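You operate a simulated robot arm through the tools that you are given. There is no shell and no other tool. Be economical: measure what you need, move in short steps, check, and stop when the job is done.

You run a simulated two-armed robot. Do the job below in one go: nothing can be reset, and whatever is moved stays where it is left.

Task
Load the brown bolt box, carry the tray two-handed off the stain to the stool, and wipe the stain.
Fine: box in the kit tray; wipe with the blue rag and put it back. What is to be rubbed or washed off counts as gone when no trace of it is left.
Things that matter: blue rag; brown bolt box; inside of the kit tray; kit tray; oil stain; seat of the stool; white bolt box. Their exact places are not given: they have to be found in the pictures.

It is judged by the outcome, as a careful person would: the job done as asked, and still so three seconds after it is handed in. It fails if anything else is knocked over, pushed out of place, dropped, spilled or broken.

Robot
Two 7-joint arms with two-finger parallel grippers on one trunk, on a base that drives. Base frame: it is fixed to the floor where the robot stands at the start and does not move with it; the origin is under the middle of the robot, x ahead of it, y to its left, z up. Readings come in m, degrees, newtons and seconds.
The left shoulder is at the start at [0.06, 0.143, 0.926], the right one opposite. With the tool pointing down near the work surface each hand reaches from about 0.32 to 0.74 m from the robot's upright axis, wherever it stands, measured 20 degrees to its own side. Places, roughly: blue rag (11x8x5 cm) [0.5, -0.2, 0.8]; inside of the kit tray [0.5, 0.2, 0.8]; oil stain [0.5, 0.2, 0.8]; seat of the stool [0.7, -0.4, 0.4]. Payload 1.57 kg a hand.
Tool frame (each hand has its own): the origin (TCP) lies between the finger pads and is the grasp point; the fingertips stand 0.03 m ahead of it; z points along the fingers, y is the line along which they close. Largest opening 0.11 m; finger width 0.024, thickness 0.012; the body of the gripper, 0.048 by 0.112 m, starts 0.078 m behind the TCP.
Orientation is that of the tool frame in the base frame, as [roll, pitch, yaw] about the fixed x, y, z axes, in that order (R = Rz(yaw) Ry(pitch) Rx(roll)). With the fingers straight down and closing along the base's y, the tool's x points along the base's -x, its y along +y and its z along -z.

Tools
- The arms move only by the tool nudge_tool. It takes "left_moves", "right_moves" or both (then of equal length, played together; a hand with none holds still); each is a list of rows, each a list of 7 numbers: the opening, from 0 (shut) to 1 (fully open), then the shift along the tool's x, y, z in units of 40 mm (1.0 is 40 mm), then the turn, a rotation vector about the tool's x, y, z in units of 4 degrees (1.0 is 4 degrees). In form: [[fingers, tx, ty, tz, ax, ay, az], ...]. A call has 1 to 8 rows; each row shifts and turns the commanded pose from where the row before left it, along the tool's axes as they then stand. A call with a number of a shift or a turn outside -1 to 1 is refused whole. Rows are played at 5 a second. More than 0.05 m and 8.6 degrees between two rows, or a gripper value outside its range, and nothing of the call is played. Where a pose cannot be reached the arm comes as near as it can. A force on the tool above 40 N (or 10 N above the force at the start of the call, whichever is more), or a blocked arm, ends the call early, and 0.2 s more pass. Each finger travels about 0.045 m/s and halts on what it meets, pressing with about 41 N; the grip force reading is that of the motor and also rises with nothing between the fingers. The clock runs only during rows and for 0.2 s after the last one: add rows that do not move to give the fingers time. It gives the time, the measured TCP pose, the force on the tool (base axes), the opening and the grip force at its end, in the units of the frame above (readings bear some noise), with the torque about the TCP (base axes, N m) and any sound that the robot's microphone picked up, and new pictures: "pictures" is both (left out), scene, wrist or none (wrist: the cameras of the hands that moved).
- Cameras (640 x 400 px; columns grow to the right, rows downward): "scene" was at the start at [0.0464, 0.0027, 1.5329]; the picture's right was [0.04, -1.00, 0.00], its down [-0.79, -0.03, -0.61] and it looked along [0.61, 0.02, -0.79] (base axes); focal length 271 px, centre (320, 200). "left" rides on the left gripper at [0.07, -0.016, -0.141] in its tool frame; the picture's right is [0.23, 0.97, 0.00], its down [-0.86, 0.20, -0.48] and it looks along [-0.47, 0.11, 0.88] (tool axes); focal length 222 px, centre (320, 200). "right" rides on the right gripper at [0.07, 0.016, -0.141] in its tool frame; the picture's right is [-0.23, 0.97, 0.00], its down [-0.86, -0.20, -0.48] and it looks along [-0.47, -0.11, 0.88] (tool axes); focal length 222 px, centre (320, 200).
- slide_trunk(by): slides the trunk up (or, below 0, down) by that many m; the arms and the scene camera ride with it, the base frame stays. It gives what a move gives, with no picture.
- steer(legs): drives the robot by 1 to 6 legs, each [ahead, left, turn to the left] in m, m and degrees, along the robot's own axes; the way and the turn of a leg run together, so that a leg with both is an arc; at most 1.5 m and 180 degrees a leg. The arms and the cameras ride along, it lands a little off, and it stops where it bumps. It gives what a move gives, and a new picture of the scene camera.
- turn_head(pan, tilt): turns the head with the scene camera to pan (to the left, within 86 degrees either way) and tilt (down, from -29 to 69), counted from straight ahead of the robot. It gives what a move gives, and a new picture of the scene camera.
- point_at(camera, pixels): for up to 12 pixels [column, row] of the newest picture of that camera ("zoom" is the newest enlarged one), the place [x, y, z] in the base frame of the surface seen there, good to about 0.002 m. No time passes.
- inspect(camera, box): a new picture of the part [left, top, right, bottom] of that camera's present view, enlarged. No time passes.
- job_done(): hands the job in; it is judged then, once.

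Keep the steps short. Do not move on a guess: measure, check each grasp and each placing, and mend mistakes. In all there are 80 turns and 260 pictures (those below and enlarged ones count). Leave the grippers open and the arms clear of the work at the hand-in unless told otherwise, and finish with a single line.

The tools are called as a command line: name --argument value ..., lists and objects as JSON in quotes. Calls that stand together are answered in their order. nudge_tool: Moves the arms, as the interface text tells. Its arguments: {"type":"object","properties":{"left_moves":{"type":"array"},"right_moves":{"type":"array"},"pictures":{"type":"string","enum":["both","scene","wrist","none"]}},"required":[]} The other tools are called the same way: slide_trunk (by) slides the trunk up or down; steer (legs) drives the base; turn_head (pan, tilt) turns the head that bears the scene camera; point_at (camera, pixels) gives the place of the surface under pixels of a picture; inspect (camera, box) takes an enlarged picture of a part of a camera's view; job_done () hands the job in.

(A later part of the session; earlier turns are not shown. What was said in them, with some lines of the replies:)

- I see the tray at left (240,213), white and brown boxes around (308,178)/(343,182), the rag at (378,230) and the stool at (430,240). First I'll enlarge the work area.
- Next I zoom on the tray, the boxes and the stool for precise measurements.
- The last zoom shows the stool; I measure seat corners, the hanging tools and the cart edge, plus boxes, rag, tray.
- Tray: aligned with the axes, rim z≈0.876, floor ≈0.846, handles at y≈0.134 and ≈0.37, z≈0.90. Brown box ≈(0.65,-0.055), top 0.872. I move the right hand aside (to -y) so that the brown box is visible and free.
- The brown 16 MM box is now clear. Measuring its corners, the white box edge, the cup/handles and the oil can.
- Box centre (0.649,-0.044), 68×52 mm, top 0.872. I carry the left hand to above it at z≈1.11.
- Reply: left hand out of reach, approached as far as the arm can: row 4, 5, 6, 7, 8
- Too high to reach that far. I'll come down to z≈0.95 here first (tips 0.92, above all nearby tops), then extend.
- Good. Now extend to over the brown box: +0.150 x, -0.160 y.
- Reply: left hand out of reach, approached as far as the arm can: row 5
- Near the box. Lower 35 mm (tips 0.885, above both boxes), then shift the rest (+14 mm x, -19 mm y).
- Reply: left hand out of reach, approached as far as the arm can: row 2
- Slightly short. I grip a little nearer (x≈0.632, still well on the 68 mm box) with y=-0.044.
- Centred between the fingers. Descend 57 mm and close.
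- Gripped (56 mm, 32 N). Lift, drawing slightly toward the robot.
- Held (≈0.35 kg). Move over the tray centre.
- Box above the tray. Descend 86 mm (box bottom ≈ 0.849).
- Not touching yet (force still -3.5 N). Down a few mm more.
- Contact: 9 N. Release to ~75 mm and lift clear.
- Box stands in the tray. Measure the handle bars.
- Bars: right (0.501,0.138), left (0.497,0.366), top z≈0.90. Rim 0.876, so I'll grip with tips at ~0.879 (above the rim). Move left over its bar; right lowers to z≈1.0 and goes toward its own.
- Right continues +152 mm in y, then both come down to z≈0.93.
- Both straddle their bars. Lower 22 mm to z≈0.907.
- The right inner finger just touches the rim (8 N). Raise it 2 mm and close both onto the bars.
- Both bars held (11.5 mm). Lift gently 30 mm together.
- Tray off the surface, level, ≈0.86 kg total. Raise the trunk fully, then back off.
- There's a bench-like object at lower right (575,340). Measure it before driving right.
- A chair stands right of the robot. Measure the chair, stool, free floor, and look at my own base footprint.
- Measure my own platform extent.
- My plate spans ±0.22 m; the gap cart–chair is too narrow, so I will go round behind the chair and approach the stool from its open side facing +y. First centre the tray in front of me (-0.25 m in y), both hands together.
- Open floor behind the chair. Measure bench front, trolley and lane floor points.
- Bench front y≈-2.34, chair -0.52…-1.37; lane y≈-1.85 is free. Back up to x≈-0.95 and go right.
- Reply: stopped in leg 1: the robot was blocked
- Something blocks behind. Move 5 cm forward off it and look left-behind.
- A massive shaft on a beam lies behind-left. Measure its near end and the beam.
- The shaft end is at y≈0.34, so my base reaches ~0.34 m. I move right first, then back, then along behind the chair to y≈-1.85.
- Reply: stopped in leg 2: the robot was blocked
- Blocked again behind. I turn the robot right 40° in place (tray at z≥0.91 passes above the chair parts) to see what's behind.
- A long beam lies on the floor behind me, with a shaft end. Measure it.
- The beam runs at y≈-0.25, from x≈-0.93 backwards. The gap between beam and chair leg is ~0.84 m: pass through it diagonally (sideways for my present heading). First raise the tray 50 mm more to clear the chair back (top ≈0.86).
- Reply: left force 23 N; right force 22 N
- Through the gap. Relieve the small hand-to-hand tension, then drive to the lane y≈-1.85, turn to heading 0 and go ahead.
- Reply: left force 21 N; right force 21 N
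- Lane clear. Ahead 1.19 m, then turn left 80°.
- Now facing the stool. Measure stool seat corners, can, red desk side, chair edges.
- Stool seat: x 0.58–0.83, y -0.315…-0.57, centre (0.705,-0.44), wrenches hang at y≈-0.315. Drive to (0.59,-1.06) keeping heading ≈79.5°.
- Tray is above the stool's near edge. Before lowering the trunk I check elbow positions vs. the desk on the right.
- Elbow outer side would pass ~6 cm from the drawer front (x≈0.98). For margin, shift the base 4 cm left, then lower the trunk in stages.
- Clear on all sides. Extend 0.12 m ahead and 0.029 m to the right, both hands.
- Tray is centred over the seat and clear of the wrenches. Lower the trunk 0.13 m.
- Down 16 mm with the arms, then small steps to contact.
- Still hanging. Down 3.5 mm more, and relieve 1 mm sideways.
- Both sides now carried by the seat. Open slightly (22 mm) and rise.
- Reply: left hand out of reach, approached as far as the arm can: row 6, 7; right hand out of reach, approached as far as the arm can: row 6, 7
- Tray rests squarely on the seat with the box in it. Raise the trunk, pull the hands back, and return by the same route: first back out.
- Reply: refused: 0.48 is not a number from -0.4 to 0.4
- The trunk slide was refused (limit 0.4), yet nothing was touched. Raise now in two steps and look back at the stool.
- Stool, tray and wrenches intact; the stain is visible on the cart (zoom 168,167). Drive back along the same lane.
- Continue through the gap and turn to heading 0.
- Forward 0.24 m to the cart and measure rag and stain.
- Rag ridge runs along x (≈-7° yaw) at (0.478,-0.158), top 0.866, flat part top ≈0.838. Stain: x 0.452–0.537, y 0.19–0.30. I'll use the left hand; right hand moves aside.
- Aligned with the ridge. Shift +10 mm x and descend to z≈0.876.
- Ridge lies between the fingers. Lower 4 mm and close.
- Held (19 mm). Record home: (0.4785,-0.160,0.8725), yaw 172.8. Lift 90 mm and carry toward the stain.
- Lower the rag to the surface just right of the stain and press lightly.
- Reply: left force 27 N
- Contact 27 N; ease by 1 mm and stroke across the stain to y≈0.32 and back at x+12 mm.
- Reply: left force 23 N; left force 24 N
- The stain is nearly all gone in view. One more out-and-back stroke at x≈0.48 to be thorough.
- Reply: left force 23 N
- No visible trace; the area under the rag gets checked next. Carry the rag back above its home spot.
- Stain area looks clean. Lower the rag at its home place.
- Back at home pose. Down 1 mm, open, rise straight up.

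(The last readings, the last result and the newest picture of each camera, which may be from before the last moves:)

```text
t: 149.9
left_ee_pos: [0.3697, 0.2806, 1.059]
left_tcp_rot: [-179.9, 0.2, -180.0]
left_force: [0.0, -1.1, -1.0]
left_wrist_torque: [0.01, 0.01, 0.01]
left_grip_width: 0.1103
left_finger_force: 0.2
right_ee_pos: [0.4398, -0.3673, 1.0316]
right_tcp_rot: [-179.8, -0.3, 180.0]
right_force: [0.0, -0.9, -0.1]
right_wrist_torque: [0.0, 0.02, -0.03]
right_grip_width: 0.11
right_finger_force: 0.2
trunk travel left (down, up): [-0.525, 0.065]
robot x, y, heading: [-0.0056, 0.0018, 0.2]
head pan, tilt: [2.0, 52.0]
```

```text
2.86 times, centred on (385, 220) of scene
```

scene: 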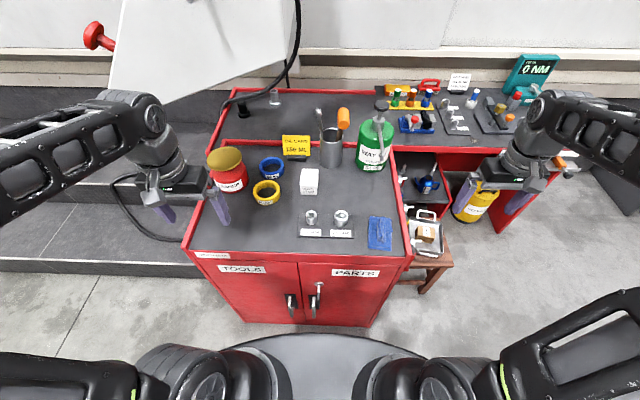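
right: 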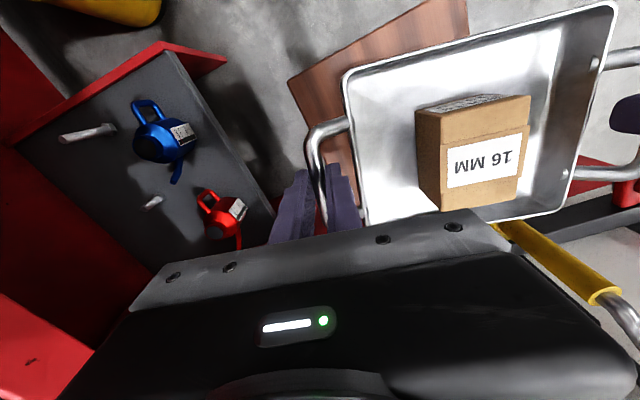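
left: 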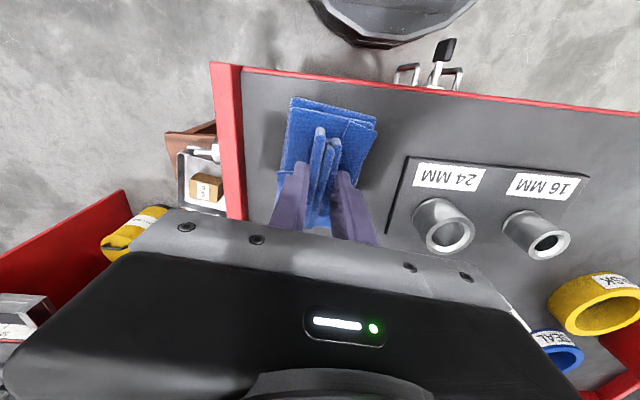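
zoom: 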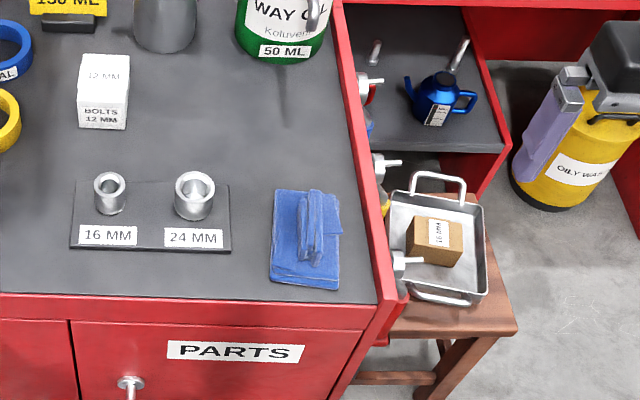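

Rag home, tray on the stool, everything upright. One close look at the wiped patch for residue.

inspect --camera "scene" --box '[222, 203, 286, 243]'

inspect --camera "left" --box '[160, 60, 480, 260]'

```text
10.00 times, centred on (254, 223) of scene
```

zoom: 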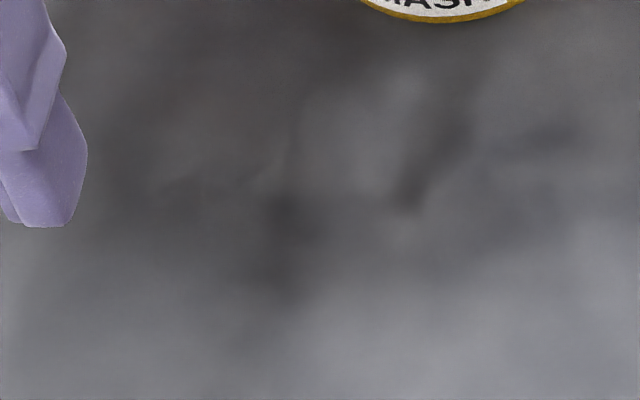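

```text
2.00 times, centred on (320, 160) of left
```

zoom: 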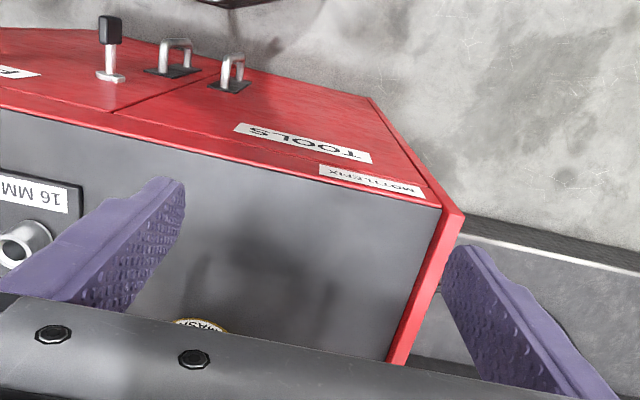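

The mottling looks like reflections of the gripper. I move the left hand further away and recheck.

nudge_tool --left_moves '[[1, 0.5, 1, -0.5, 0, 0, 0], [1, 0.5, 1, -0.5, 0, 0, 0], [1, 0.5, 1, -0.5, 0, 0, 0], [1, 0.5, 1, 0, 0, 0, 0]]' --pictures "scene"

inspect --camera "scene" --box '[206, 193, 302, 253]'

```text
t: 150.9
left_ee_pos: [0.2873, 0.4435, 1.1171]
left_tcp_rot: [-179.8, 0.3, 179.9]
left_force: [-0.5, 0.7, 0.7]
left_wrist_torque: [-0.05, 0.02, -0.01]
left_grip_width: 0.11
left_finger_force: 0.1
right_ee_pos: [0.4407, -0.3654, 1.0329]
right_tcp_rot: [-179.8, -0.4, -179.9]
right_force: [-0.2, 0.1, -0.1]
right_wrist_torque: [-0.02, -0.01, 0.01]
right_grip_width: 0.1097
right_finger_force: 0.1
trunk travel left (down, up): [-0.525, 0.065]
robot x, y, heading: [0.0024, 0.0008, 0.3]
head pan, tilt: [2.0, 52.0]
```

scene: 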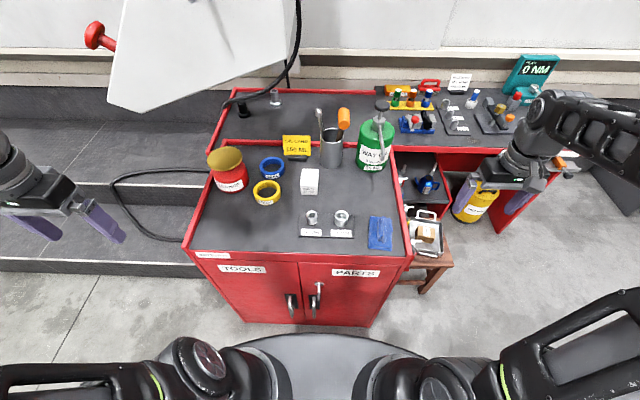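

```text
6.67 times, centred on (254, 223) of scene
```

zoom: 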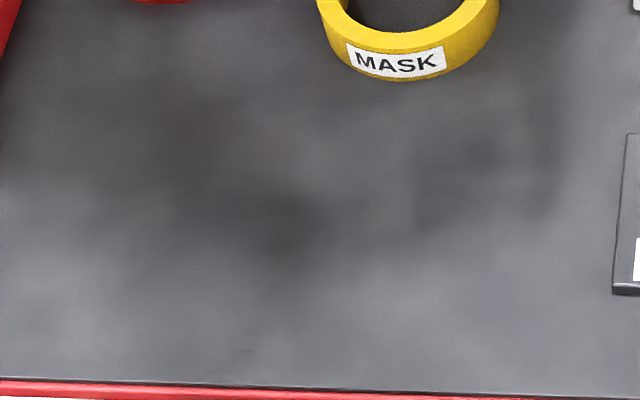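

The shading moves with the arm, so it is reflection and no stain is left. The box, tray and rag are all in place, the grippers are open and the arms are clear, so I hand in.

job_done

```text
The job is handed in.
```

The brown bolt box is in the kit tray, the tray is on the stool seat, the oil stain is wiped away with no trace visible, and the blue rag is back where it was.
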